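You operate a simulated robot arm through the tools that you are given. There is no shell and no other tool. Be economical: measure what you need, move in short steps, check, and stop when the job is done.

The job below is to be done with a simulated robot arm. You get a single attempt, and the scene is never put back.

Task
Scrub the dark stain off the sample lap with soap.
Fine: soap the round brush in the soap can, lid on the large plate meanwhile; put brush and lid back. Set down upright: round brush. What is to be rubbed or washed off counts as gone when no trace of it is left.
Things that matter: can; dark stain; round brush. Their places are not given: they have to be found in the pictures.

It is judged by the outcome, as a careful person would: the job done as asked, and still so three seconds after it is handed in. It fails if anything else is knocked over, pushed out of place, dropped, spilled or broken. A push-on lid holds only when it is set on centred and level and pressed home; a screw cap is set on level and turned clockwise until tight.

Robot
A 6-joint arm with a two-finger parallel gripper, fixed in place. Base frame: the origin is at the foot of the arm, x ahead of it, y to its left, z up; the work surface is at about z = 0. Units: mm, degrees, N and s.
With the tool pointing down near the work surface it reaches from about 160 to 420 mm from the base axis. Its first joint turns from -66.0 to 66.0 degrees. Payload 1.57 kg.
The TCP is the grasp point between the finger pads, 30 mm short of the fingertips. In the tool frame z runs along the fingers and y along their closing line. The gripper opens to 80 mm. The fingers are 17 mm wide and 12 mm thick; the gripper's body (40 by 82 mm) begins 80 mm behind the TCP.
Orientation is told as [roll, pitch, yaw] about the base's x, y, z axes, in that order, counted from this pose: with the fingers straight down and closing along the base's y, the tool's x points along the base's -x, its y along +y and its z along -z.

Tools
- The arm moves only by the tool nudge_tool. Its argument "moves" is a list of rows, each a list of 3 entries, a list of its own where there are three numbers: the shift along the tool's x, y, z in cm, then the turn, a rotation vector about the tool's x, y, z in degrees, then the closure, from 0 (fully open) to 1 (shut). In form: [[[dx, dy, dz], [ax, ay, az], jaw], ...]. A call has 1 to 10 rows; each row is the pose to reach, as a shift and turn from the pose commanded when the call began, along the tool's axes at that moment. Each row takes 0.2 s and may step no farther than 50 mm and 8.6 degrees from the row before; otherwise, or with a gripper value out of range, the whole call is refused. Where a pose cannot be reached the arm comes as near as it can. A force on the tool above 40 N (or 10 N above the force at the start of the call, whichever is more), or a blocked arm, ends the call early, and 0.2 s more pass. Each finger travels about 153 mm/s and halts on what it meets, pressing with about 41 N; the grip force reading is that of the motor and also rises with nothing between the fingers. The clock runs only during rows and for 0.2 s after the last one: add rows that repeat a pose to give the fingers time. The reply holds the time, the measured pose of the TCP, the force on the tool along the base axes, the opening and the grip force, in the units named above and with some noise, with the torque about the TCP (base axes, N m) and any sound that the robot's microphone picked up.
- Cameras (640 x 400 px; columns grow to the right, rows downward): "scene" is fixed at [45.3, -322.7, 431.9]; the picture's right is [0.86, -0.51, 0.00], its down [-0.26, -0.44, -0.86] and it looks along [0.44, 0.74, -0.51] (base axes); focal length 226 px, centre (320, 200). "wrist" rides on the gripper at [72, -7, -122] in the tool frame; the picture's right is [0.09, 1.00, 0.00], its down [-0.84, 0.08, -0.54] and it looks along [-0.54, 0.05, 0.84] (tool axes); focal length 238 px, centre (320, 200).
- grab_frame(camera): a new picture of that camera. No time passes.
- measure_at(camera, pixels): for up to 12 pixels [column, row] of the newest picture of that camera ("zoom" is the newest enlarged one), the place [x, y, z] in the base frame of the surface seen there, good to about 2 mm. No time passes.
- close_up(camera, box): a new picture of the part [left, top, right, bottom] of that camera's present view, enlarged. No time passes.
- sign_off(): hands the job in; it is judged then, once.

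Keep the steps short. Do not move on a guess: measure, check each grasp and each placing, and mend mistakes. In all there are 80 turns and 54 pictures (those below and enlarged ones count). Leave the gripper open and the arm clear of the work at the hand-in unless told otherwise, and finish with a single line.

The tools are called after "Request:" as name(argument=value, ...) on one line, values as JSON. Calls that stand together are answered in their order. nudge_tool: Moves the arm, as the interface text tells. Its arguments: {"type":"object","properties":{"moves":{"type":"array"}},"required":["moves"]} The other tools are called the same way: grab_frame (camera) takes a picture; measure_at (camera, pixels) gives the place of the surface under pixels of a picture; close_up (camera, box) takes an enlarged picture of a part of a camera's view; sign_off () hands the job in.

At the start:

```text
clock: 0.0
eef_pos: [212.8, -85.5, 289.6]
tcp_rot: [0.0, 0.1, 0.1]
wrist_force: [-0.9, -0.3, 0.1]
moment: [-0.01, 0.01, -0.05]
grip_width: 80.0
gripper_force: 0.1
```

scene: 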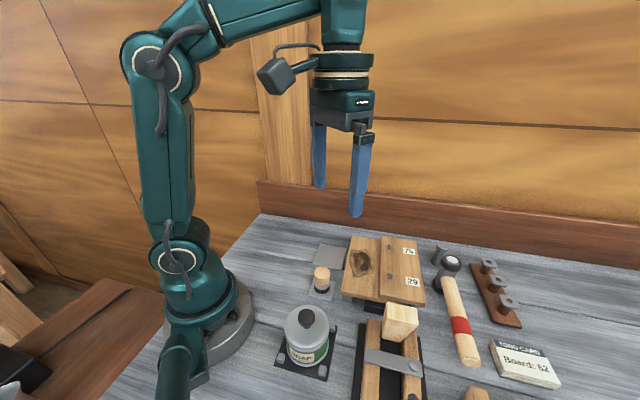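
wrist: 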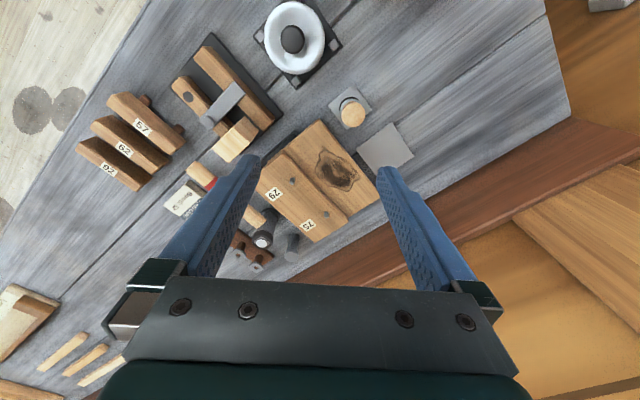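

I see a soap can around (307,335), a small round brush around (321,280) and a board with a dark stain around (362,262). I'll enlarge these areas before measuring.

Request:
close_up(camera="scene", box=[260, 220, 440, 390])

Request:
close_up(camera="wrist", box=[160, 0, 440, 260])

```text
2.35 times, centred on (350, 305) of scene
```

zoom: 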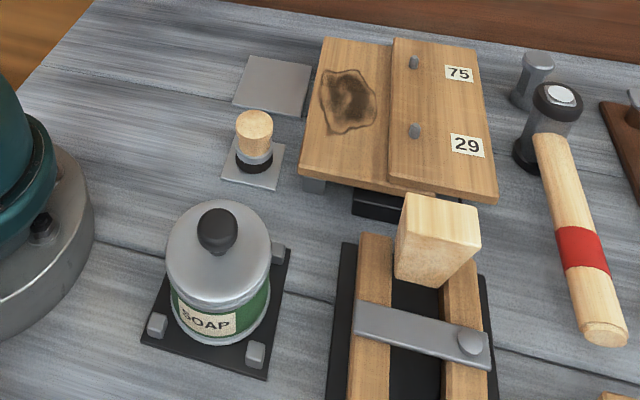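

```text
1.54 times, centred on (300, 130) of wrist
```

zoom: 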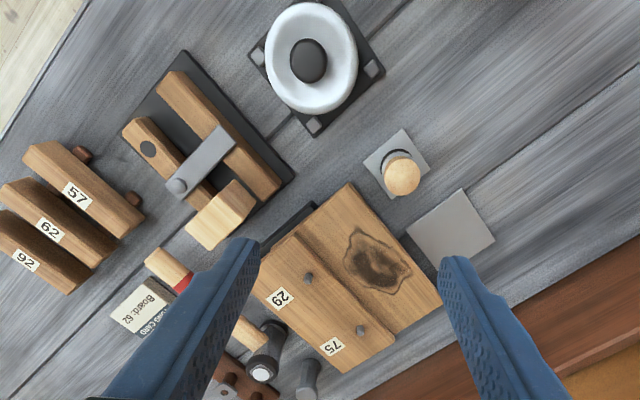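

The lid has a dark knob and the can sits in a holder. The brush stands on a small plate, with an empty large plate beside it. I'll measure these in the wrist zoom and the stain and brush in the scene picture.

Request:
measure_at(camera="zoom", pixels=[[308, 60], [272, 60], [352, 60], [311, 8], [312, 107], [401, 176], [403, 131], [427, 168], [366, 161], [410, 232], [460, 191], [493, 240]])

Request:
measure_at(camera="scene", pixels=[[321, 270], [321, 281], [321, 287], [306, 318], [306, 345], [355, 250], [361, 265], [373, 263], [360, 276], [378, 240], [390, 270], [307, 352]])

```text
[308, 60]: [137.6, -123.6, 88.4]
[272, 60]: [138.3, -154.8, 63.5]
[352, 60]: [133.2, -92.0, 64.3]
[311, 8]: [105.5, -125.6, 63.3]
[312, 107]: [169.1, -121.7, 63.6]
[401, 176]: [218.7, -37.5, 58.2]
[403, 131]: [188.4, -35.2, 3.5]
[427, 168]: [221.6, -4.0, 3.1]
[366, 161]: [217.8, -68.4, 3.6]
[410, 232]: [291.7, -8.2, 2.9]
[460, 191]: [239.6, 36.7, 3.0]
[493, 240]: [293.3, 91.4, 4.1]
```

```text
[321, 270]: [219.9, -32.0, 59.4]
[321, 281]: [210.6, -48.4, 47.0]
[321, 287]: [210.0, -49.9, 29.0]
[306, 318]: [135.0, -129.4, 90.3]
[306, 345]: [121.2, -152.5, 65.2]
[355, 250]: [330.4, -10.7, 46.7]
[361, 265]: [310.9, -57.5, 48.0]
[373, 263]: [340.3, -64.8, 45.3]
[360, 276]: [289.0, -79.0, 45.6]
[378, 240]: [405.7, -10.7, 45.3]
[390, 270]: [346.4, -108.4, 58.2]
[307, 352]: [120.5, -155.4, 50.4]
```

Request:
close_up(camera="scene", box=[265, 255, 355, 385])

```text
3.08 times, centred on (310, 320) of scene
```

zoom: 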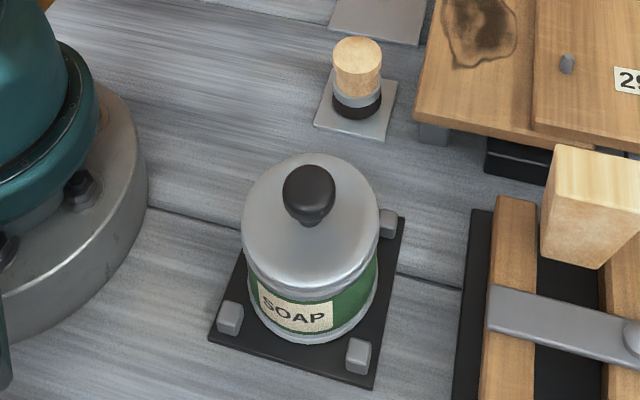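

The lid looks like a push-on dome with a knob. I'll measure the knob, the lid rim, the can body and the brush outline here.

Request:
measure_at(camera="zoom", pixels=[[309, 172], [309, 205], [284, 190], [334, 190], [308, 226], [310, 286], [309, 296], [309, 337], [337, 50], [380, 50], [359, 92], [359, 114]])

Request:
measure_at(camera="scene", pixels=[[313, 343], [347, 257], [370, 255], [362, 248], [353, 275], [343, 285], [348, 246], [330, 244], [320, 263], [340, 268], [347, 296], [380, 300]])

```text
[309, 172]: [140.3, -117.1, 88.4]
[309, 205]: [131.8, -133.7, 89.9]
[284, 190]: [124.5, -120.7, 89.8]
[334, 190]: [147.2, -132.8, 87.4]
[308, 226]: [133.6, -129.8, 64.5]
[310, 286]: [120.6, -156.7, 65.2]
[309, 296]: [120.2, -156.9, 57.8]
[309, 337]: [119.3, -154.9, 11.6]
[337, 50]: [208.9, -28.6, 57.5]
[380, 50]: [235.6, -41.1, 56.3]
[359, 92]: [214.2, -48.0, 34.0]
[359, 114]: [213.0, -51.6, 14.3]
```

```text
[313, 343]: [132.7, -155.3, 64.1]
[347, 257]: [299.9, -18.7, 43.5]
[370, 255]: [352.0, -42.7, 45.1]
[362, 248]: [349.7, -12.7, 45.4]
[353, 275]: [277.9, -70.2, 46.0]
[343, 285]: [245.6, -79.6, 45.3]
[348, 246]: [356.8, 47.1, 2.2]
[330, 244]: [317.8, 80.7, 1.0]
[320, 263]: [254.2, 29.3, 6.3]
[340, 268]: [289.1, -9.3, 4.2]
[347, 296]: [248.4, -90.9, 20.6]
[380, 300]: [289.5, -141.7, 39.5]
```

Knob centre is about (136,-124.5), z 70–90, and the lid top is at z 65. I'll move above the knob to z 150 with the fingers open.

Request:
nudge_tool(moves=[[[1.92, -0.98, 3.5], [0, 0, 0], 0], [[3.84, -1.95, 7.0], [0, 0, 0], 0], [[5.76, -2.93, 10.5], [0, 0, 0], 0], [[7.68, -3.9, 13.96], [0, 0, 0], 0], [[7.68, -3.9, 13.96], [0, 0, 0], 0]])

Request:
grab_frame(camera="wrist")

Request:
grab_frame(camera="scene")

```text
clock: 1.2
eef_pos: [135.6, -125.5, 150.0]
tcp_rot: [-0.1, 0.0, 0.2]
wrist_force: [0.7, 0.8, 0.1]
moment: [-0.03, 0.01, 0.01]
grip_width: 80.0
gripper_force: 0.0
```

```text
48 pictures are left
```

wrist: 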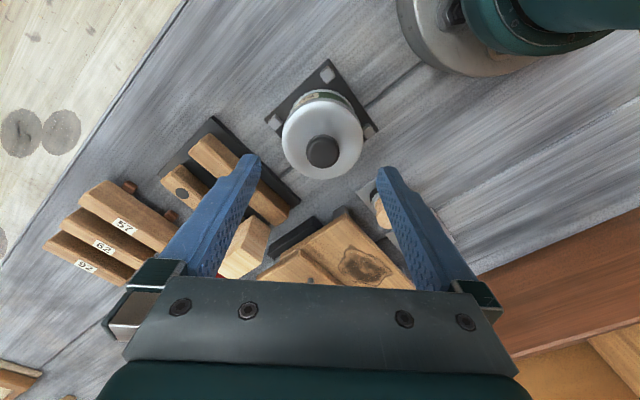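

```text
47 pictures are left
```

scene: 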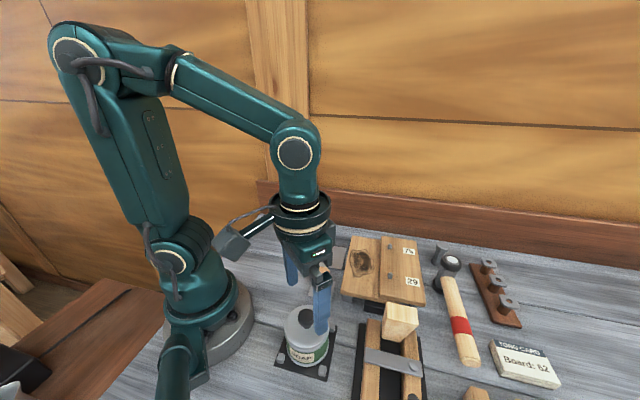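

The fingers straddle the knob. I'll go down to TCP z 99, putting the tips just above the lid top, and then close on the knob.

Request:
nudge_tool(moves=[[[0, 0.05, 2.5], [0, 0, 0], 0], [[0, 0.05, 5.1], [0, 0, 0], 0], [[0, 0.05, 5.1], [0, 0, 0], 0.4], [[0, 0.05, 5.1], [0, 0, 0], 0.7], [[0, 0.05, 5.1], [0, 0, 0], 0.85], [[0, 0.05, 5.1], [0, 0, 0], 0.85]])

```text
clock: 2.6
eef_pos: [137.9, -126.5, 99.0]
tcp_rot: [-0.1, 0.1, 0.0]
wrist_force: [-0.4, -0.3, 0.0]
moment: [0.05, 0.0, 0.0]
grip_width: 26.1
gripper_force: 37.0
heard: snap
```

The grip stopped at 26 mm on the knob, and I heard a snap. I'll check before lifting.

Request:
close_up(camera="scene", box=[250, 220, 370, 390])

Request:
grab_frame(camera="wrist")

```text
2.35 times, centred on (310, 305) of scene
```

zoom: 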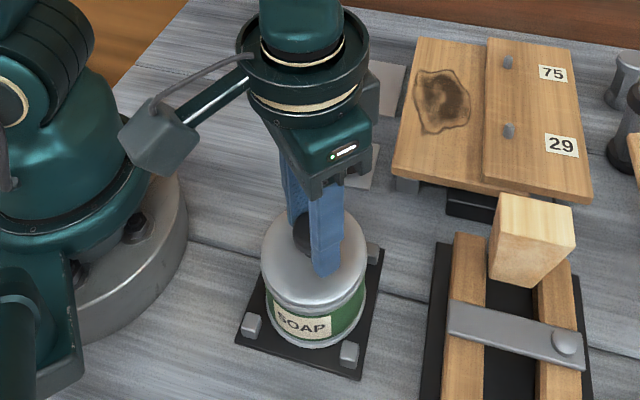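

```text
45 pictures are left
```

wrist: 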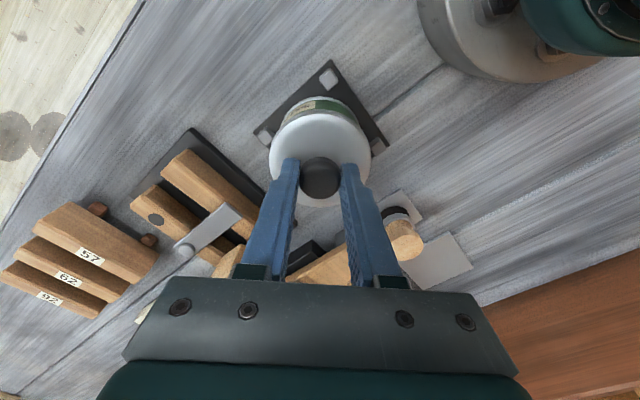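

All is upright and the knob is held. I'll lift straight up slowly.

Request:
nudge_tool(moves=[[[0, 0.05, -0.5], [0, 0, 0], 0.85], [[0, 0.05, -1.5], [0, 0, 0], 0.85], [[0, 0.05, -3.0], [0, 0, 0], 0.85], [[0, 0.05, -5.0], [0, 0, 0], 0.85], [[0, 0.05, -7.0], [0, 0, 0], 0.85]])

Request:
grab_frame(camera="scene")

```text
clock: 3.8
eef_pos: [135.7, -124.1, 169.1]
tcp_rot: [-0.1, 0.0, 0.1]
wrist_force: [-0.1, -0.8, -0.9]
moment: [-0.01, -0.04, -0.01]
grip_width: 26.0
gripper_force: 37.2
```

```text
44 pictures are left
```

scene: 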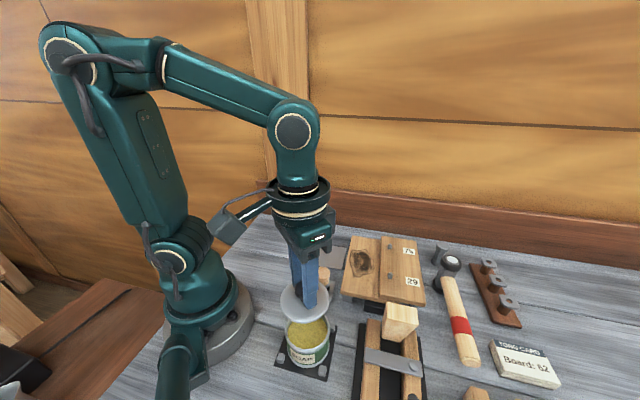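

The lid is off and the can stayed put. I'll measure the can rim, soap level, lid bottom and large plate.

Request:
close_up(camera="scene", box=[260, 230, 380, 390])

Request:
grab_frame(camera="wrist")

```text
2.50 times, centred on (320, 310) of scene
```

zoom: 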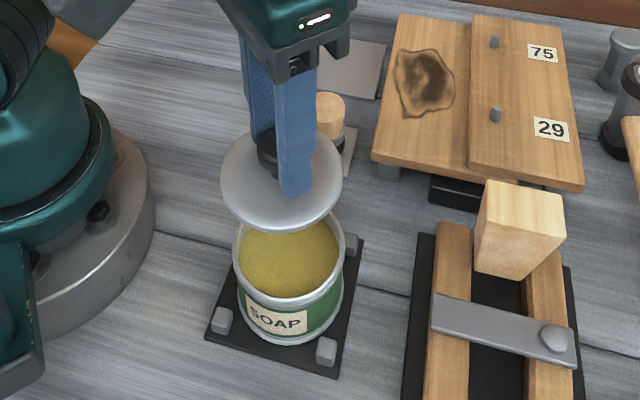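

```text
42 pictures are left
```

wrist: 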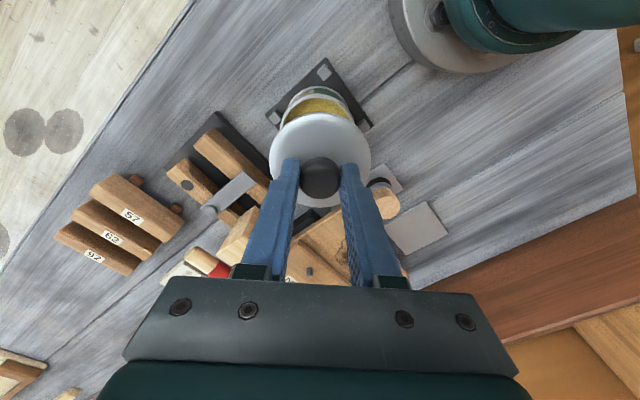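

Request:
measure_at(camera="zoom", pixels=[[290, 270], [289, 297], [290, 305], [237, 250], [341, 260], [289, 227], [285, 210], [224, 175], [341, 178], [383, 45], [376, 97], [398, 52]])

Request:
measure_at(camera="wrist", pixels=[[385, 220], [428, 202], [447, 233], [403, 254], [416, 228], [270, 165], [370, 160]])

```text
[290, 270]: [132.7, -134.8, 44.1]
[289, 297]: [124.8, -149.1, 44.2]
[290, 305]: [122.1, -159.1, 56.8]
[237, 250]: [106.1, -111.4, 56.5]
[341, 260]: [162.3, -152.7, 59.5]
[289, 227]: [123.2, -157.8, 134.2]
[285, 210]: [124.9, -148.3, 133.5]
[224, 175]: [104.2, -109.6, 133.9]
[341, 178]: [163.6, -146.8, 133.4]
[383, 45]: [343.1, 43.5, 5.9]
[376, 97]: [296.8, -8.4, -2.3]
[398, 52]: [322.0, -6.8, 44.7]
```

```text
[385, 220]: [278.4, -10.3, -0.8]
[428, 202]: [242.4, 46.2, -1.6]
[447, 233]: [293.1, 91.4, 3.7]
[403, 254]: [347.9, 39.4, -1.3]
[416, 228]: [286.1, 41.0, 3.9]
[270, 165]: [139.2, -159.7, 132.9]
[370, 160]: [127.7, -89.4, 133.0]
```

Lid top is 35 mm below the TCP, soap surface z 44, can rim z 58. The large plate is centred near (293,41) at z 3. I'll carry the lid over there at this height.

Request:
nudge_tool(moves=[[[-3.14, 3.3, 0], [0, 0, 0], 0.85], [[-6.28, 6.6, 0], [0, 0, 0], 0.85], [[-9.42, 9.9, 0], [0, 0, 0], 0.85], [[-12.56, 13.2, 0], [0, 0, 0], 0.85], [[-15.7, 16.5, 0], [0, 0, 0], 0.85], [[-15.7, 16.5, 0], [0, 0, 0], 0.85]])

Request:
grab_frame(camera="scene")

Request:
grab_frame(camera="wrist")

```text
clock: 5.2
eef_pos: [293.3, 41.4, 170.8]
tcp_rot: [0.1, 0.0, 0.0]
wrist_force: [-0.1, 0.2, -0.2]
moment: [0.01, 0.0, -0.01]
grip_width: 26.0
gripper_force: 37.4
```

```text
41 pictures are left
```

scene: 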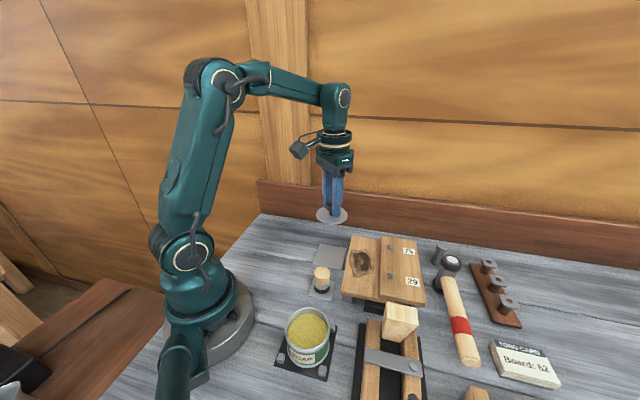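

```text
40 pictures are left
```

wrist: 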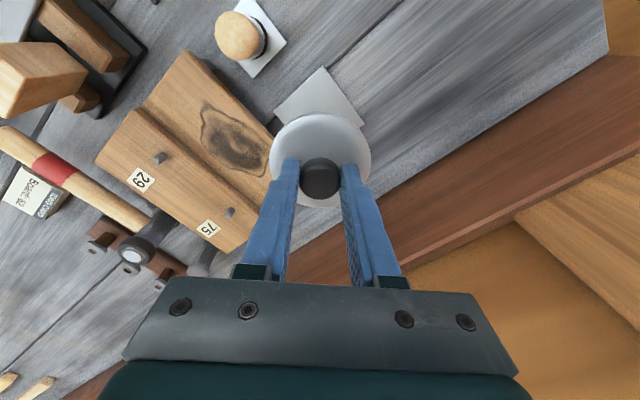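

I'll use this clear view to measure the plate corners, the can rim and inside, and the stain outline.

Request:
close_up(camera="wrist", box=[90, 0, 370, 250])

Request:
measure_at(camera="wrist", pixels=[[275, 107], [323, 67], [363, 123], [188, 52], [272, 135], [201, 103], [225, 110], [265, 148], [262, 172], [230, 160], [205, 140], [237, 247]])

Request:
measure_at(camera="scene", pixels=[[307, 310], [329, 330], [285, 330], [307, 351], [308, 330], [290, 342], [325, 342], [290, 316], [325, 316], [358, 238], [332, 244], [340, 268]])

```text
1.60 times, centred on (230, 125) of wrist
```

zoom: 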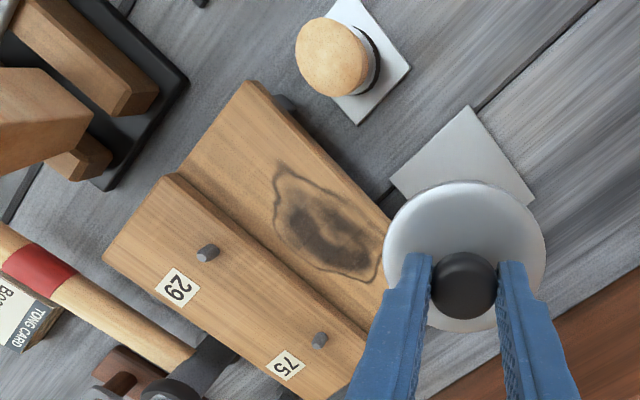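

```text
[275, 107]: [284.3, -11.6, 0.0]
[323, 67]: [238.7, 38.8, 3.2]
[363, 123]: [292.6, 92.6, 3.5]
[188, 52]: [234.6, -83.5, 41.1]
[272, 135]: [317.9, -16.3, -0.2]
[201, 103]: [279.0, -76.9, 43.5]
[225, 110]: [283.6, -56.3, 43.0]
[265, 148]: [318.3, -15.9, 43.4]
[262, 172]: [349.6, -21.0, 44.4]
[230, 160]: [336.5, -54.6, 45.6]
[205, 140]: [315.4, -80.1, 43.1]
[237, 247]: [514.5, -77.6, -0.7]
```

```text
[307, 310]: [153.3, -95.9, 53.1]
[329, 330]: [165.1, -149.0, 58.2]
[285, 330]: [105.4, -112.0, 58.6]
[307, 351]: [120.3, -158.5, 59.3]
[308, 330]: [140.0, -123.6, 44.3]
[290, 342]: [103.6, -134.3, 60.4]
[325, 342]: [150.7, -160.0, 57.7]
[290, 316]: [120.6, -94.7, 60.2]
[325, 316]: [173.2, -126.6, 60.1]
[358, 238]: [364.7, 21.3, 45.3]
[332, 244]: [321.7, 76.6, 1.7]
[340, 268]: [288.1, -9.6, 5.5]
```

Plate centre about (292,41), so the lid is centred over it. The board edge is 60 mm away. I'll lower to TCP z 58.

Request:
nudge_tool(moves=[[[0, 0, 4], [0, 0, 0], 0.85], [[0, 0, 8], [0, 0, 0], 0.85], [[0, 0, 11.1], [0, 0, 0], 0.85], [[0, 0, 11.1], [0, 0, 0], 0.85]])

Request:
close_up(camera="scene", box=[290, 200, 390, 300])

```text
clock: 6.2
eef_pos: [292.7, 42.9, 59.5]
tcp_rot: [-0.1, 0.1, 0.1]
wrist_force: [0.2, 0.3, -0.6]
moment: [0.0, 0.04, -0.03]
grip_width: 26.4
gripper_force: 37.0
```

```text
4.00 times, centred on (340, 250) of scene
```

zoom: 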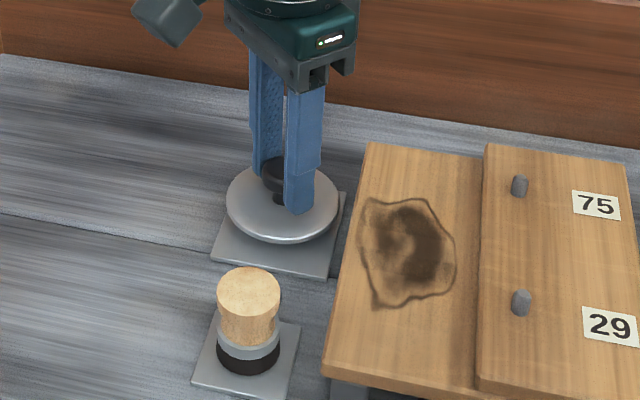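

The lid is over the plate, a little above it. I'll feel down in small steps.

Request:
nudge_tool(moves=[[[0, 0, 0.3], [0, 0, 0], 0.85], [[0, 0, 0.6], [0, 0, 0], 0.85], [[0, 0, 0.9], [0, 0, 0], 0.85], [[0, 0, 0.9], [0, 0, 0], 0.85]])

```text
clock: 7.2
eef_pos: [293.3, 42.8, 49.9]
tcp_rot: [0.0, 0.0, 0.0]
wrist_force: [0.4, -0.4, -0.8]
moment: [-0.02, 0.02, -0.01]
grip_width: 26.3
gripper_force: 37.3
```

Request:
nudge_tool(moves=[[[0, 0, 0.15], [0, 0, 0], 0.85], [[0, 0, 0.3], [0, 0, 0], 0.85], [[0, 0, 0.3], [0, 0, 0], 0.85]])

```text
clock: 8.0
eef_pos: [293.8, 41.6, 47.6]
tcp_rot: [0.0, -0.1, 0.0]
wrist_force: [-9.5, 2.5, 32.2]
moment: [-0.03, 0.32, 0.02]
grip_width: 26.4
gripper_force: 36.9
```

Contact reads 32 N at z 47.6, so the lid rests on the plate. I'll ease up 1.5 mm, open gently and rise.

Request:
nudge_tool(moves=[[[0, 0, -0.12], [0, 0, 0], 0.85], [[0, 0, -0.12], [0, 0, 0], 0.6], [[0, 0, -0.12], [0, 0, 0], 0.3], [[0, 0, -0.12], [0, 0, 0], 0.3], [[0, 0, -4], [0, 0, 0], 0.3], [[0, 0, -8.5], [0, 0, 0], 0.3], [[0, 0, -8.5], [0, 0, 0], 0.3]])

Request:
close_up(camera="scene", box=[290, 200, 390, 300])

```text
clock: 9.6
eef_pos: [292.7, 42.0, 132.6]
tcp_rot: [0.0, 0.1, 0.1]
wrist_force: [0.3, -0.2, 0.2]
moment: [0.0, 0.0, 0.03]
grip_width: 55.9
gripper_force: 0.1
```

```text
4.00 times, centred on (340, 250) of scene
```

zoom: 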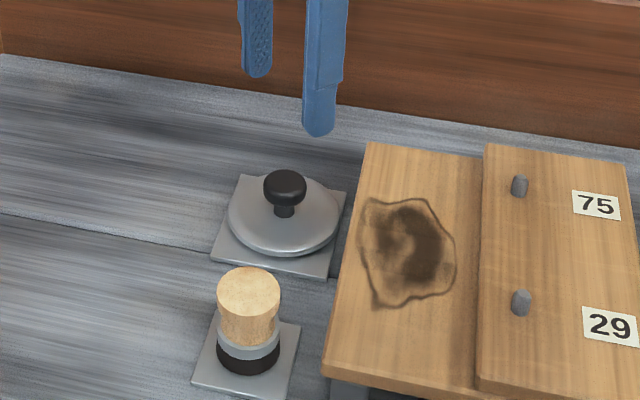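

The lid stands on the plate. Next I'll measure the brush precisely from this view.

Request:
measure_at(camera="zoom", pixels=[[248, 290], [218, 292], [279, 292], [248, 268], [248, 313], [248, 338], [248, 346], [248, 354], [248, 361], [248, 372], [193, 382], [297, 325]])

Request:
grab_frame(camera="wrist")

```text
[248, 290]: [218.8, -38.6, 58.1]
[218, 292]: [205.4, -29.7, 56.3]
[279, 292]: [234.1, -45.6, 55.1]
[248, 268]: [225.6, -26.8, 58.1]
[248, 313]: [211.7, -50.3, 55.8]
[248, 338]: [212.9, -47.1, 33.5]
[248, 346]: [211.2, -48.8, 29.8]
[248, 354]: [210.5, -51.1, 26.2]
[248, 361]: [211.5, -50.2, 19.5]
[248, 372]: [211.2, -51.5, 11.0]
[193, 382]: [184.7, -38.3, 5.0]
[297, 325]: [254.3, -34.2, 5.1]
```

```text
36 pictures are left
```

wrist: 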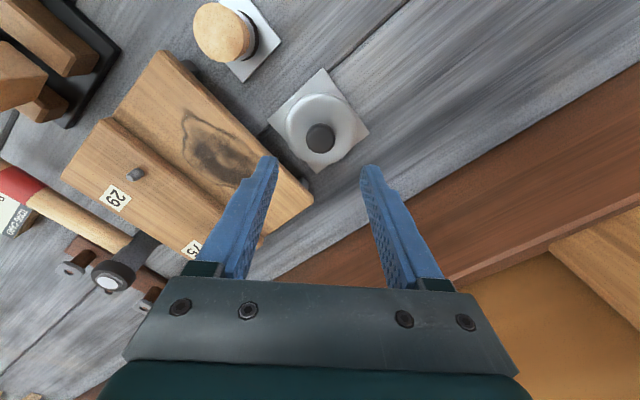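

Brush axis is about (219.5,-37.5), with the handle from z 36 to 58 and bristles below z 25. I'll move above it, keeping the jaws at 56 mm.

Request:
nudge_tool(moves=[[[2.44, -2.65, 0], [0, 0, 0], 0.3], [[4.88, -5.3, 0], [0, 0, 0], 0.3], [[7.32, -7.95, 1.2], [0, 0, 0], 0.3], [[7.32, -7.95, 1.2], [0, 0, 0], 0.3]])

Request:
grab_frame(camera="wrist")

```text
clock: 10.6
eef_pos: [220.3, -38.1, 119.1]
tcp_rot: [0.0, -0.1, 0.1]
wrist_force: [-0.3, -0.2, 0.0]
moment: [0.01, 0.0, 0.02]
grip_width: 56.1
gripper_force: 0.2
```

```text
35 pictures are left
```

wrist: 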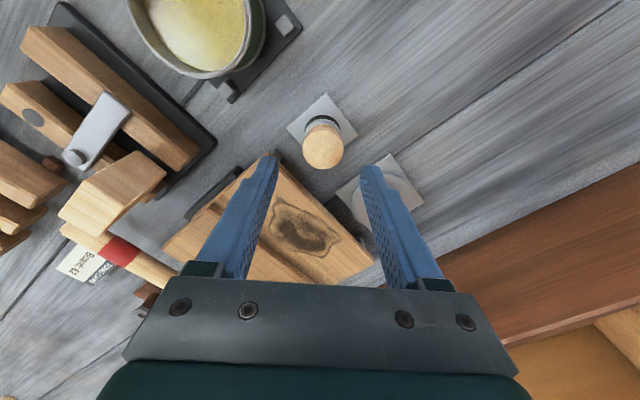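

The brush lies centred between the fingers. I'll descend to TCP z 66 and close.

Request:
nudge_tool(moves=[[[0, 0, 2.7], [0, 0, 0], 0.3], [[0, 0, 5.3], [0, 0, 0], 0.3], [[0, 0, 5.3], [0, 0, 0], 0.3], [[0, 0, 5.3], [0, 0, 0], 0.6], [[0, 0, 5.3], [0, 0, 0], 0.8], [[0, 0, 5.3], [0, 0, 0], 0.8]])

Request:
close_up(camera="scene", box=[270, 220, 370, 320])

```text
clock: 12.0
eef_pos: [221.2, -37.5, 64.9]
tcp_rot: [-0.1, 0.0, 0.1]
wrist_force: [0.8, -0.5, 0.3]
moment: [-0.02, 0.0, 0.03]
grip_width: 32.4
gripper_force: 40.7
```

```text
4.00 times, centred on (320, 270) of scene
```

zoom: 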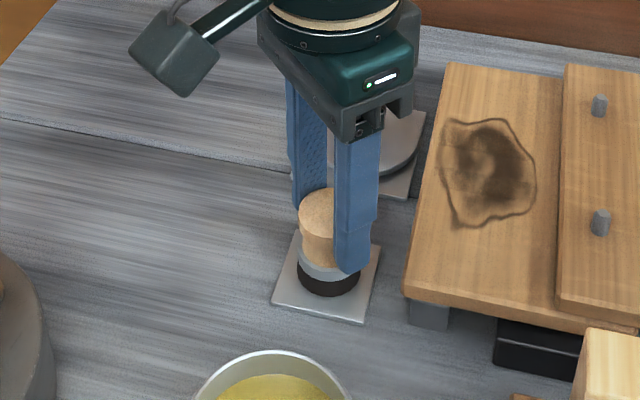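

The brush is held at 32 mm width. I'll lift it and look.

Request:
nudge_tool(moves=[[[0, 0, -1], [0, 0, 0], 0.8], [[0, 0, -4], [0, 0, 0], 0.8], [[0, 0, -7], [0, 0, 0], 0.8], [[0, 0, -7], [0, 0, 0], 0.8]])

Request:
close_up(camera="scene", box=[260, 200, 400, 360])

```text
clock: 13.0
eef_pos: [218.9, -39.5, 136.8]
tcp_rot: [0.0, 0.0, 0.1]
wrist_force: [-0.3, -0.1, -0.2]
moment: [0.03, 0.01, 0.0]
grip_width: 32.2
gripper_force: 40.5
```

```text
2.50 times, centred on (330, 280) of scene
```

zoom: 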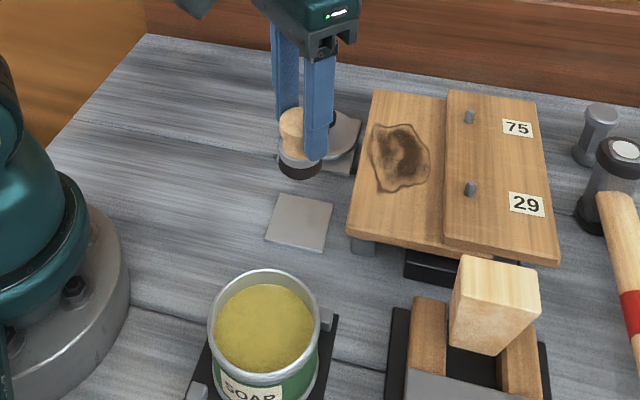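

The brush is lifted and straight. I'll measure the bare small plate and the open can here.

Request:
measure_at(camera="zoom", pixels=[[265, 238], [319, 250], [333, 204], [281, 195], [299, 222], [300, 178], [210, 315], [320, 315], [265, 272], [263, 372], [264, 325], [282, 166]])

```text
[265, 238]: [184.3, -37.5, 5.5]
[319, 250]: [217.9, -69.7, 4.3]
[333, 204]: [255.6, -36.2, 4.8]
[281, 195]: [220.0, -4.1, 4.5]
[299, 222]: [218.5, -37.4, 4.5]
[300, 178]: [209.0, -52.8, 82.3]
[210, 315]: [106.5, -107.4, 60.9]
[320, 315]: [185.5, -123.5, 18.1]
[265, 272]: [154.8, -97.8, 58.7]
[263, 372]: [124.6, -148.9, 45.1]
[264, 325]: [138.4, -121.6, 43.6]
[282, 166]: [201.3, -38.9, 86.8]
```

Small plate centre is (219.5,-37). I'll carry the brush over the can at (136.5,-126.5), with its underside at z 76 and the rim at 60.

Request:
nudge_tool(moves=[[[2.77, -2.97, -0.5], [0, 0, 0], 0.8], [[5.53, -5.93, -0.5], [0, 0, 0], 0.8], [[8.3, -8.9, 0], [0, 0, 0], 0.8], [[8.3, -8.9, 0], [0, 0, 0], 0.8]])

Request:
close_up(camera="scene", box=[250, 230, 390, 390])

```text
clock: 14.0
eef_pos: [136.3, -128.0, 134.6]
tcp_rot: [0.1, 0.0, 0.1]
wrist_force: [-0.5, 0.5, -0.5]
moment: [0.03, -0.02, -0.01]
grip_width: 32.4
gripper_force: 40.6
```

```text
2.50 times, centred on (320, 310) of scene
```

zoom: 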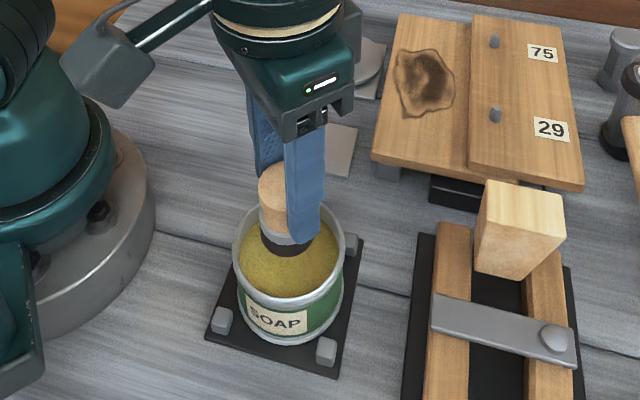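

It's centred over the soap. I'll lower the bristles a few mm into the soap with a little swirl, then lift out.

Request:
nudge_tool(moves=[[[0, 0, 1.5], [0, 0, 0], 0.8], [[0, 0, 2.8], [0, 0, 0], 0.8], [[0, 0, 3.5], [0, 0, 0], 0.8], [[0.4, 0, 3.5], [0, 0, 0], 0.8], [[0, 0.4, 3.5], [0, 0, 0], 0.8], [[-0.4, 0, 3.5], [0, 0, 0], 0.8], [[0, 0, 3.5], [0, 0, 0], 0.8]])

Request:
close_up(camera="scene", box=[250, 230, 390, 390])

```text
clock: 14.8
eef_pos: [137.6, -127.8, 104.4]
tcp_rot: [-0.1, 0.0, 0.2]
wrist_force: [-1.3, 3.3, 13.8]
moment: [0.07, 0.05, -0.03]
grip_width: 32.0
gripper_force: 41.2
stopped in row 3: the force on the tool passed its limit at 44 N (the readings are from after the stop); the commanded pose is now the measured one
```

```text
2.50 times, centred on (320, 310) of scene
```

zoom: 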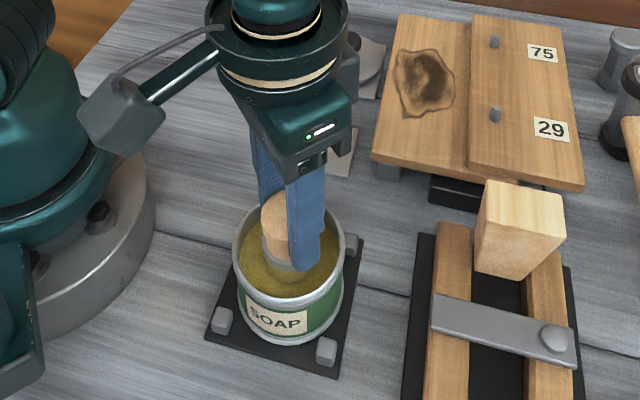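

The soap is solid. The bristles rest on it at z about 43 with 14 N. I'll swirl lightly here and lift out.

Request:
nudge_tool(moves=[[[0.4, 0, 0], [0, 0, 0], 0.8], [[0, 0.4, 0], [0, 0, 0], 0.8], [[-0.4, 0, 0], [0, 0, 0], 0.8], [[0, -0.4, 0], [0, 0, 0], 0.8], [[0, 0, 0], [0, 0, 0], 0.8], [[0, 0, -1.5], [0, 0, 0], 0.8], [[0, 0, -4.5], [0, 0, 0], 0.8], [[0, 0, -4.5], [0, 0, 0], 0.8]])

Request:
close_up(camera="scene", box=[250, 230, 390, 390])

```text
clock: 16.6
eef_pos: [136.9, -126.3, 148.9]
tcp_rot: [-0.1, -0.1, 0.1]
wrist_force: [1.0, 1.6, -1.2]
moment: [0.0, -0.04, 0.05]
grip_width: 32.5
gripper_force: 40.7
```

```text
2.50 times, centred on (320, 310) of scene
```

zoom: 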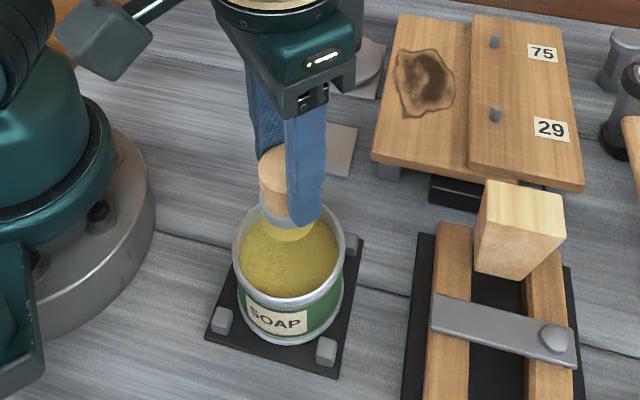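

The bristles are yellow with soap. Next I'll outline the stain in detail.

Request:
close_up(camera="scene", box=[335, 225, 425, 305])

```text
5.00 times, centred on (380, 265) of scene
```

zoom: 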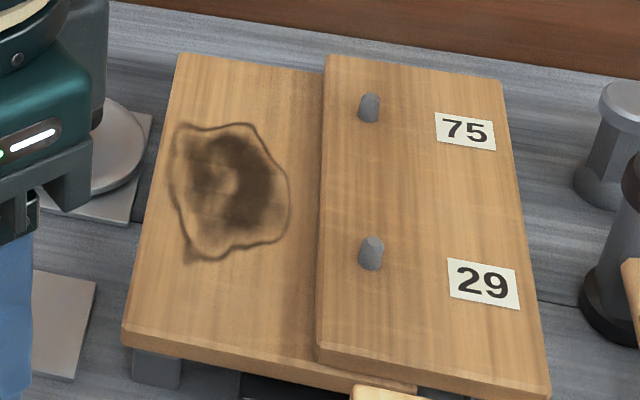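

Request:
measure_at(camera="zoom", pixels=[[183, 123], [250, 122], [290, 185], [285, 238], [190, 262], [170, 180], [235, 190], [180, 55], [123, 340], [320, 340], [325, 75], [180, 350]])

```text
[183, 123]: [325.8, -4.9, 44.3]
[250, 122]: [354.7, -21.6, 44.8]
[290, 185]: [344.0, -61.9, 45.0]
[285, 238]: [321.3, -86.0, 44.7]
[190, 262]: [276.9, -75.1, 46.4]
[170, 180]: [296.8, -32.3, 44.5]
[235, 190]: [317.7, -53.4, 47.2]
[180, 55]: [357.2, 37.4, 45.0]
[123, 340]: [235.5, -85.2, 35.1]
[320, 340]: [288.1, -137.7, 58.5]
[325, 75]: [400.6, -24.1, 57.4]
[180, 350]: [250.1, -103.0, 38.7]
```

In board axes u=(x+y)/√2 and v=(x−y)/√2, the stain spans u 142–236, v 232–288. The lap runs v 226–300 and the step starts at 300. I'll check the peg heights, then carry the brush over the near end of the stain at (274,-69).

Request:
measure_at(camera="zoom", pixels=[[371, 239], [369, 96], [371, 266], [369, 122]])

Request:
nudge_tool(moves=[[[-3.43, 1.43, 0], [0, 0, 0], 0.8], [[-6.87, 2.85, 0], [0, 0, 0], 0.8], [[-10.3, 4.28, 0], [0, 0, 0], 0.8], [[-13.74, 5.7, 0], [0, 0, 0], 0.8], [[-13.74, 5.7, 0], [0, 0, 0], 0.8]])

Request:
close_up(camera="scene", box=[310, 200, 430, 310])

```text
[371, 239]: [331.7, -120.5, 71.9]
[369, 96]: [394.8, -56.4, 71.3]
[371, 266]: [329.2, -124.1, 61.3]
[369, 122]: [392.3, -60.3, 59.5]
```

```text
clock: 17.8
eef_pos: [275.7, -70.4, 150.2]
tcp_rot: [-0.1, -0.1, 0.0]
wrist_force: [-0.6, -0.9, -0.7]
moment: [0.02, 0.0, -0.04]
grip_width: 32.2
gripper_force: 40.6
```

```text
3.64 times, centred on (370, 255) of scene
```

zoom: 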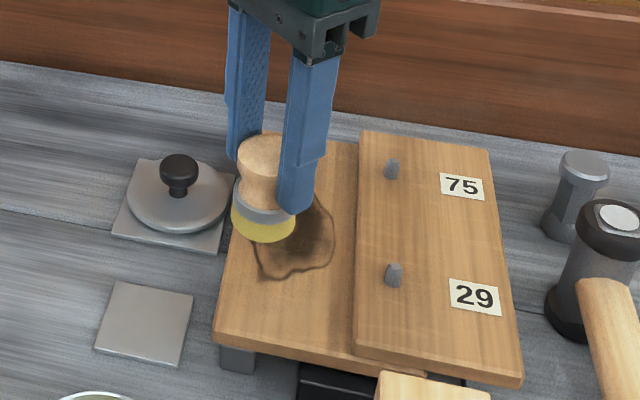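

Peg tops are z 72 at v 320, out of the fingers' way. I'll lower to just above the lap.

Request:
nudge_tool(moves=[[[0, 0, 2], [0, 0, 0], 0.8], [[0, 0, 4], [0, 0, 0], 0.8], [[0, 0, 4.3], [0, 0, 0], 0.8], [[0, 0, 4.3], [0, 0, 0], 0.8]])

```text
clock: 18.8
eef_pos: [275.0, -70.9, 107.4]
tcp_rot: [-0.1, -0.1, 0.1]
wrist_force: [-0.1, 0.6, -0.7]
moment: [-0.01, -0.01, 0.02]
grip_width: 32.1
gripper_force: 40.4
```

Request:
nudge_tool(moves=[[[0, 0, 0.1], [0, 0, 0], 0.8], [[0, 0, 0.2], [0, 0, 0], 0.8], [[0, 0, 0.2], [0, 0, 0], 0.8]])

```text
clock: 19.6
eef_pos: [274.1, -70.8, 105.0]
tcp_rot: [-0.2, 0.0, 0.1]
wrist_force: [-1.0, -0.2, -0.5]
moment: [0.02, 0.02, 0.0]
grip_width: 32.1
gripper_force: 40.9
```

No contact yet, so I'll continue in 1 mm steps.

Request:
nudge_tool(moves=[[[0, 0, 0.1], [0, 0, 0], 0.8], [[0, 0, 0.1], [0, 0, 0], 0.8]])

```text
clock: 20.2
eef_pos: [274.7, -69.0, 105.0]
tcp_rot: [-0.2, -0.2, 0.2]
wrist_force: [-5.0, 0.5, 22.0]
moment: [-0.06, 0.24, 0.0]
grip_width: 32.5
gripper_force: 41.0
```

Contact reads 22 N. I'll ease off 0.4 mm and scrub the first two lines along the grain, v 243 out and v 256 back.

Request:
nudge_tool(moves=[[[0, 0, -0.04], [0, 0, 0], 0.8], [[-1.59, 1.59, -0.04], [0, 0, 0], 0.8], [[-3.18, 3.18, -0.04], [0, 0, 0], 0.8], [[-4.77, 4.77, -0.04], [0, 0, 0], 0.8], [[-6.36, 6.36, -0.04], [0, 0, 0], 0.8], [[-7.28, 5.44, -0.04], [0, 0, 0], 0.8], [[-5.69, 3.85, -0.04], [0, 0, 0], 0.8], [[-4.1, 2.26, -0.04], [0, 0, 0], 0.8], [[-2.51, 0.67, -0.04], [0, 0, 0], 0.8], [[-0.92, -0.92, -0.04], [0, 0, 0], 0.8]])

Request:
close_up(camera="scene", box=[310, 200, 430, 310])

```text
clock: 22.4
eef_pos: [280.4, -79.3, 104.0]
tcp_rot: [-0.1, -0.2, 0.2]
wrist_force: [0.4, 0.8, -0.5]
moment: [0.0, -0.03, -0.01]
grip_width: 32.0
gripper_force: 40.3
```

```text
3.64 times, centred on (370, 255) of scene
```

zoom: 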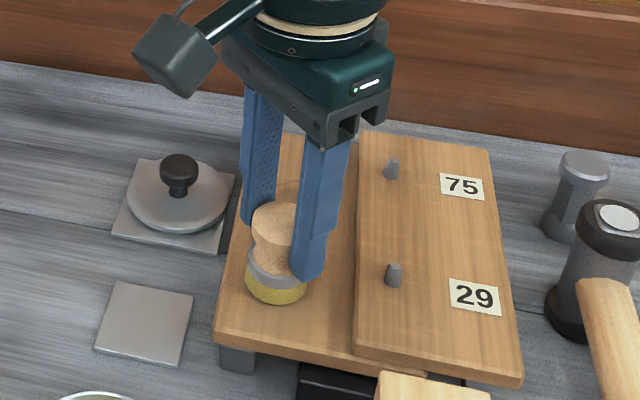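

Most of the stain is already gone, though contact became light. I'll press 0.6 mm lower and scrub the v 269 and 281 lines.

Request:
nudge_tool(moves=[[[-0.92, -0.92, 0.06], [0, 0, 0], 0.8], [[-2.51, 0.67, 0.06], [0, 0, 0], 0.8], [[-4.1, 2.26, 0.06], [0, 0, 0], 0.8], [[-5.69, 3.85, 0.06], [0, 0, 0], 0.8], [[-7.28, 5.44, 0.06], [0, 0, 0], 0.8], [[-8.13, 4.59, 0.06], [0, 0, 0], 0.8], [[-6.54, 3.0, 0.06], [0, 0, 0], 0.8], [[-4.95, 1.41, 0.06], [0, 0, 0], 0.8], [[-3.36, -0.18, 0.06], [0, 0, 0], 0.8], [[-1.77, -1.77, 0.06], [0, 0, 0], 0.8]])

```text
clock: 24.6
eef_pos: [301.7, -96.9, 104.2]
tcp_rot: [0.0, -0.3, 0.1]
wrist_force: [2.8, 16.4, 22.7]
moment: [0.75, -0.18, 0.15]
grip_width: 32.3
gripper_force: 41.0
```

I'll lift 4 cm, move aside toward the base and inspect.

Request:
nudge_tool(moves=[[[0, 0, -1], [0, 0, 0], 0.8], [[0, 0, -4], [0, 0, 0], 0.8], [[4, 1, -4.5], [0, 0, 0], 0.8], [[6, 3, -4.5], [0, 0, 0], 0.8], [[6, 3, -4.5], [0, 0, 0], 0.8]])

Request:
close_up(camera="scene", box=[310, 200, 430, 310])

Request:
grab_frame(camera="wrist")

```text
clock: 25.8
eef_pos: [240.3, -68.6, 146.7]
tcp_rot: [-0.1, -0.1, 0.2]
wrist_force: [0.1, -0.6, -0.5]
moment: [0.0, 0.01, 0.0]
grip_width: 32.2
gripper_force: 41.0
```

```text
3.64 times, centred on (370, 255) of scene
```

zoom: 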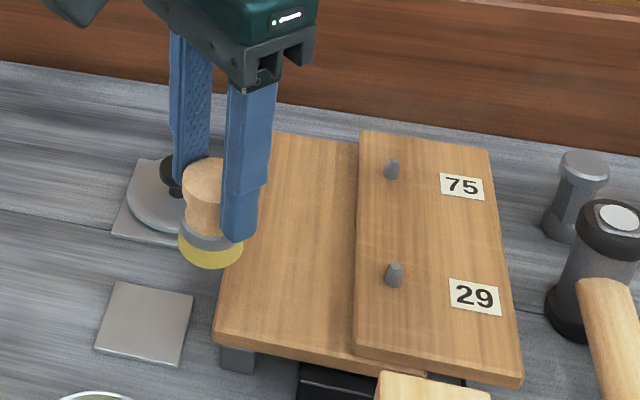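

```text
25 pictures are left
```

wrist: 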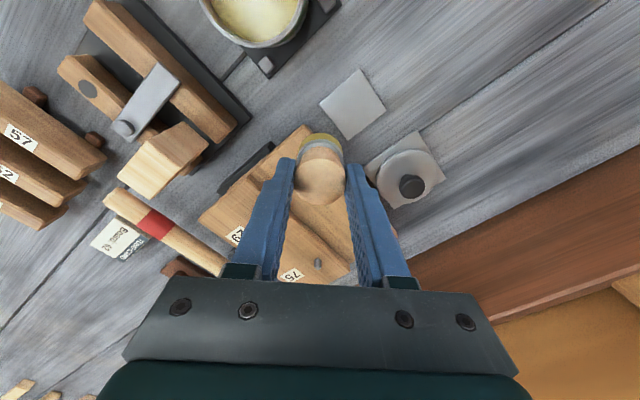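

The visible stain area is clean. I'll move over the small plate and inspect the part that was hidden.

Request:
nudge_tool(moves=[[[1.04, 1.55, 0.5], [0, 0, 0], 0.8], [[2.08, 3.11, 1.0], [0, 0, 0], 0.8], [[2.08, 3.11, 1.0], [0, 0, 0], 0.8]])

Request:
close_up(camera="scene", box=[335, 225, 425, 305])

Request:
grab_frame(camera="wrist")

```text
clock: 26.6
eef_pos: [219.9, -37.8, 138.2]
tcp_rot: [-0.1, 0.0, 0.1]
wrist_force: [-0.5, 0.3, -0.3]
moment: [0.0, 0.02, 0.01]
grip_width: 32.5
gripper_force: 41.1
```

```text
5.00 times, centred on (380, 265) of scene
```

zoom: 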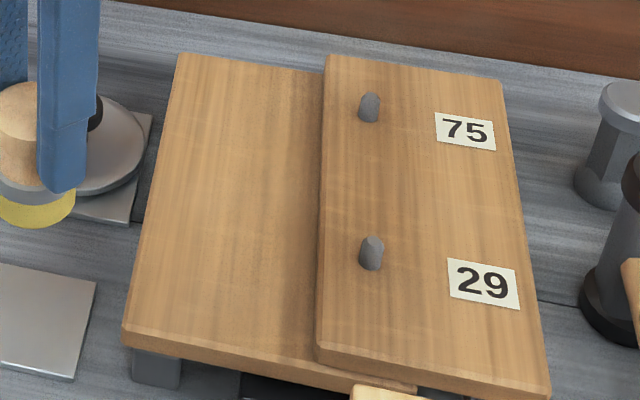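

```text
23 pictures are left
```

wrist: 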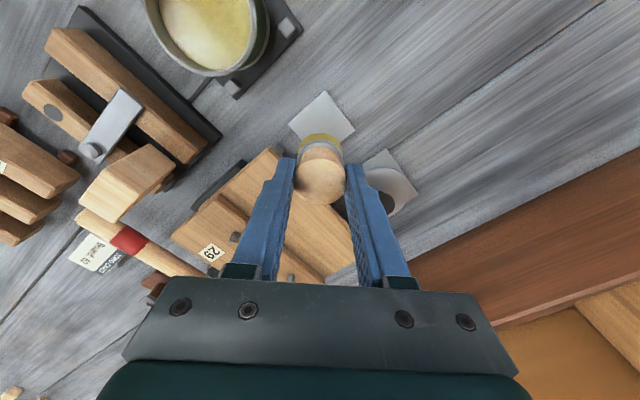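

The stain is fully gone and the board hasn't moved. I'll lower the brush to TCP z 68 over the small plate.

Request:
nudge_tool(moves=[[[0, 0, 3], [0, 0, 0], 0.8], [[0, 0, 6], [0, 0, 0], 0.8], [[0, 0, 6.9], [0, 0, 0], 0.8], [[0, 0, 6.9], [0, 0, 0], 0.8]])

Request:
close_up(camera="scene", box=[270, 220, 370, 320])

```text
clock: 27.6
eef_pos: [220.1, -35.7, 69.4]
tcp_rot: [-0.1, -0.2, 0.1]
wrist_force: [0.4, 0.3, -0.4]
moment: [0.01, 0.01, 0.0]
grip_width: 32.6
gripper_force: 41.3
```

```text
4.00 times, centred on (320, 270) of scene
```

zoom: 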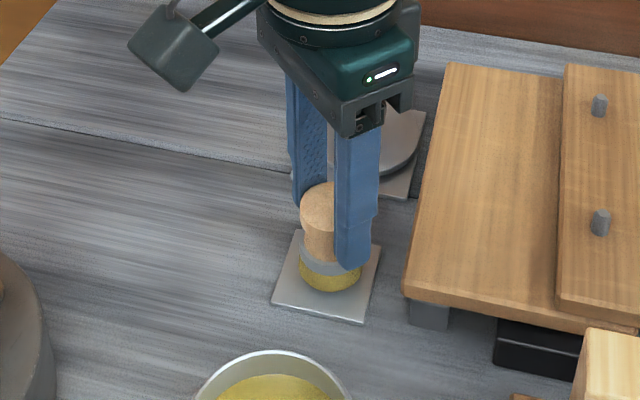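

It's centred over the plate, about 4 mm up. I'll feel down.

Request:
nudge_tool(moves=[[[0, 0, 0.15], [0, 0, 0], 0.8], [[0, 0, 0.3], [0, 0, 0], 0.8], [[0, 0, 0.3], [0, 0, 0], 0.8]])

```text
clock: 28.4
eef_pos: [220.0, -36.8, 66.4]
tcp_rot: [-0.1, -0.1, 0.0]
wrist_force: [0.1, -0.4, -0.1]
moment: [0.04, 0.02, 0.0]
grip_width: 32.2
gripper_force: 40.8
```

Request:
nudge_tool(moves=[[[0, 0, 0.08], [0, 0, 0], 0.8], [[0, 0, 0.16], [0, 0, 0], 0.8], [[0, 0, 0.16], [0, 0, 0], 0.8]])

```text
clock: 29.2
eef_pos: [220.6, -36.0, 64.7]
tcp_rot: [0.0, -0.1, 0.1]
wrist_force: [-0.8, -0.1, 0.5]
moment: [0.0, 0.01, -0.01]
grip_width: 32.4
gripper_force: 40.7
```

Request:
nudge_tool(moves=[[[0, 0, 0.06], [0, 0, 0], 0.8], [[0, 0, 0.12], [0, 0, 0], 0.8], [[0, 0, 0.12], [0, 0, 0], 0.8]])

```text
clock: 30.0
eef_pos: [221.9, -35.8, 64.7]
tcp_rot: [-0.1, -0.2, 0.2]
wrist_force: [-7.6, -1.3, 29.9]
moment: [-0.07, 0.31, -0.03]
grip_width: 32.4
gripper_force: 40.4
```

Contact reads 30 N, so the brush stands on the plate. I'll ease off 1 mm, open to 56 mm and rise.

Request:
nudge_tool(moves=[[[0, 0, -0.1], [0, 0, 0], 0.8], [[0, 0, -0.1], [0, 0, 0], 0.5], [[0, 0, -0.1], [0, 0, 0], 0.3], [[0, 0, -0.1], [0, 0, 0], 0.3], [[0, 0, -3], [0, 0, 0], 0.3], [[0, 0, -7], [0, 0, 0], 0.3], [[0, 0, -7], [0, 0, 0], 0.3]])

Request:
close_up(camera="scene", box=[270, 200, 400, 320])

```text
clock: 31.6
eef_pos: [219.2, -38.0, 132.4]
tcp_rot: [-0.1, 0.0, 0.1]
wrist_force: [-0.6, -0.2, 0.6]
moment: [0.03, -0.02, 0.01]
grip_width: 55.9
gripper_force: 0.0
```

```text
3.33 times, centred on (335, 260) of scene
```

zoom: 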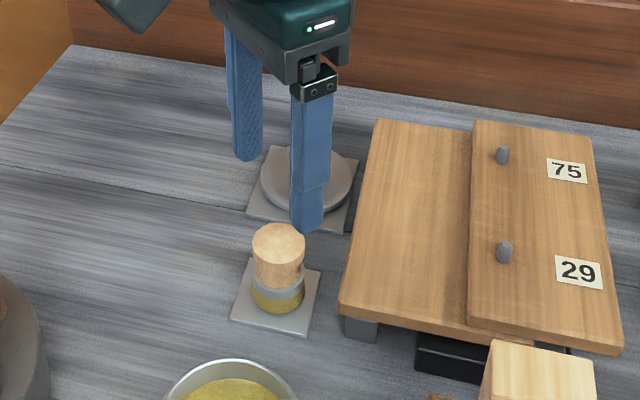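

The brush stands upright on its plate. I'll go back over the lid at (293,42).

Request:
nudge_tool(moves=[[[-2.44, 2.65, 0], [0, 0, 0], 0.3], [[-4.88, 5.3, 0], [0, 0, 0], 0.3], [[-7.32, 7.95, 0], [0, 0, 0], 0.3], [[-7.32, 7.95, 0], [0, 0, 0], 0.3]])

Request:
grab_frame(camera="wrist")

Request:
close_up(camera="scene", box=[290, 200, 390, 300])

```text
clock: 32.6
eef_pos: [293.1, 44.6, 131.3]
tcp_rot: [-0.1, -0.2, 0.1]
wrist_force: [0.1, -0.2, 1.0]
moment: [-0.01, 0.04, -0.01]
grip_width: 56.0
gripper_force: 0.1
```

```text
20 pictures are left
```

wrist: 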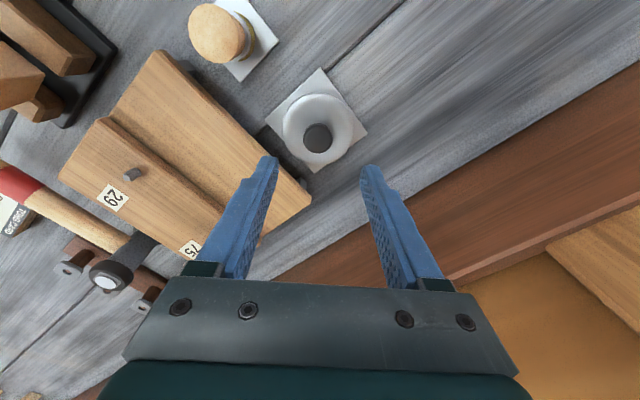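

```text
4.00 times, centred on (340, 250) of scene
```

zoom: 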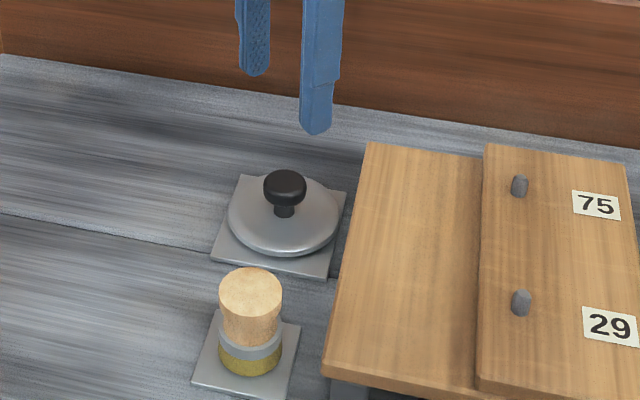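

The knob sits 2.5 px left of its earlier place, about 2 mm in y. I'll shift 2 mm to −y, descend to z 48.5 and close on the knob.

Request:
nudge_tool(moves=[[[0, -0.2, 3], [0, 0, 0], 0.3], [[0, -0.2, 6], [0, 0, 0], 0.3], [[0, -0.2, 8.3], [0, 0, 0], 0.3], [[0, -0.2, 8.3], [0, 0, 0], 0.5], [[0, -0.2, 8.3], [0, 0, 0], 0.7], [[0, -0.2, 8.3], [0, 0, 0], 0.85], [[0, -0.2, 8.3], [0, 0, 0], 0.85]])

Request:
close_up(camera="scene", box=[290, 200, 390, 300])

```text
clock: 34.2
eef_pos: [293.7, 40.7, 51.2]
tcp_rot: [-0.1, -0.1, 0.0]
wrist_force: [-0.2, -0.3, 0.3]
moment: [0.03, -0.03, -0.01]
grip_width: 25.9
gripper_force: 36.9
```

```text
4.00 times, centred on (340, 250) of scene
```

zoom: 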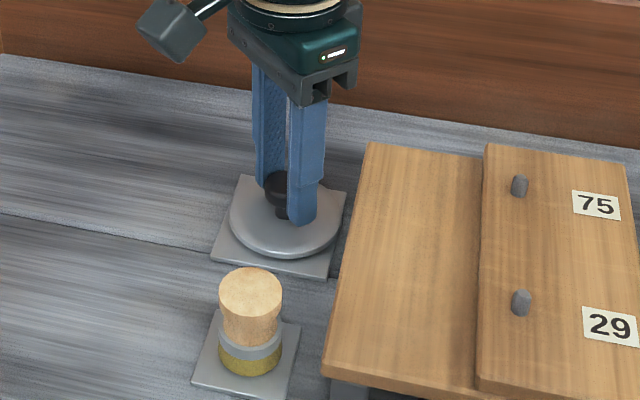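

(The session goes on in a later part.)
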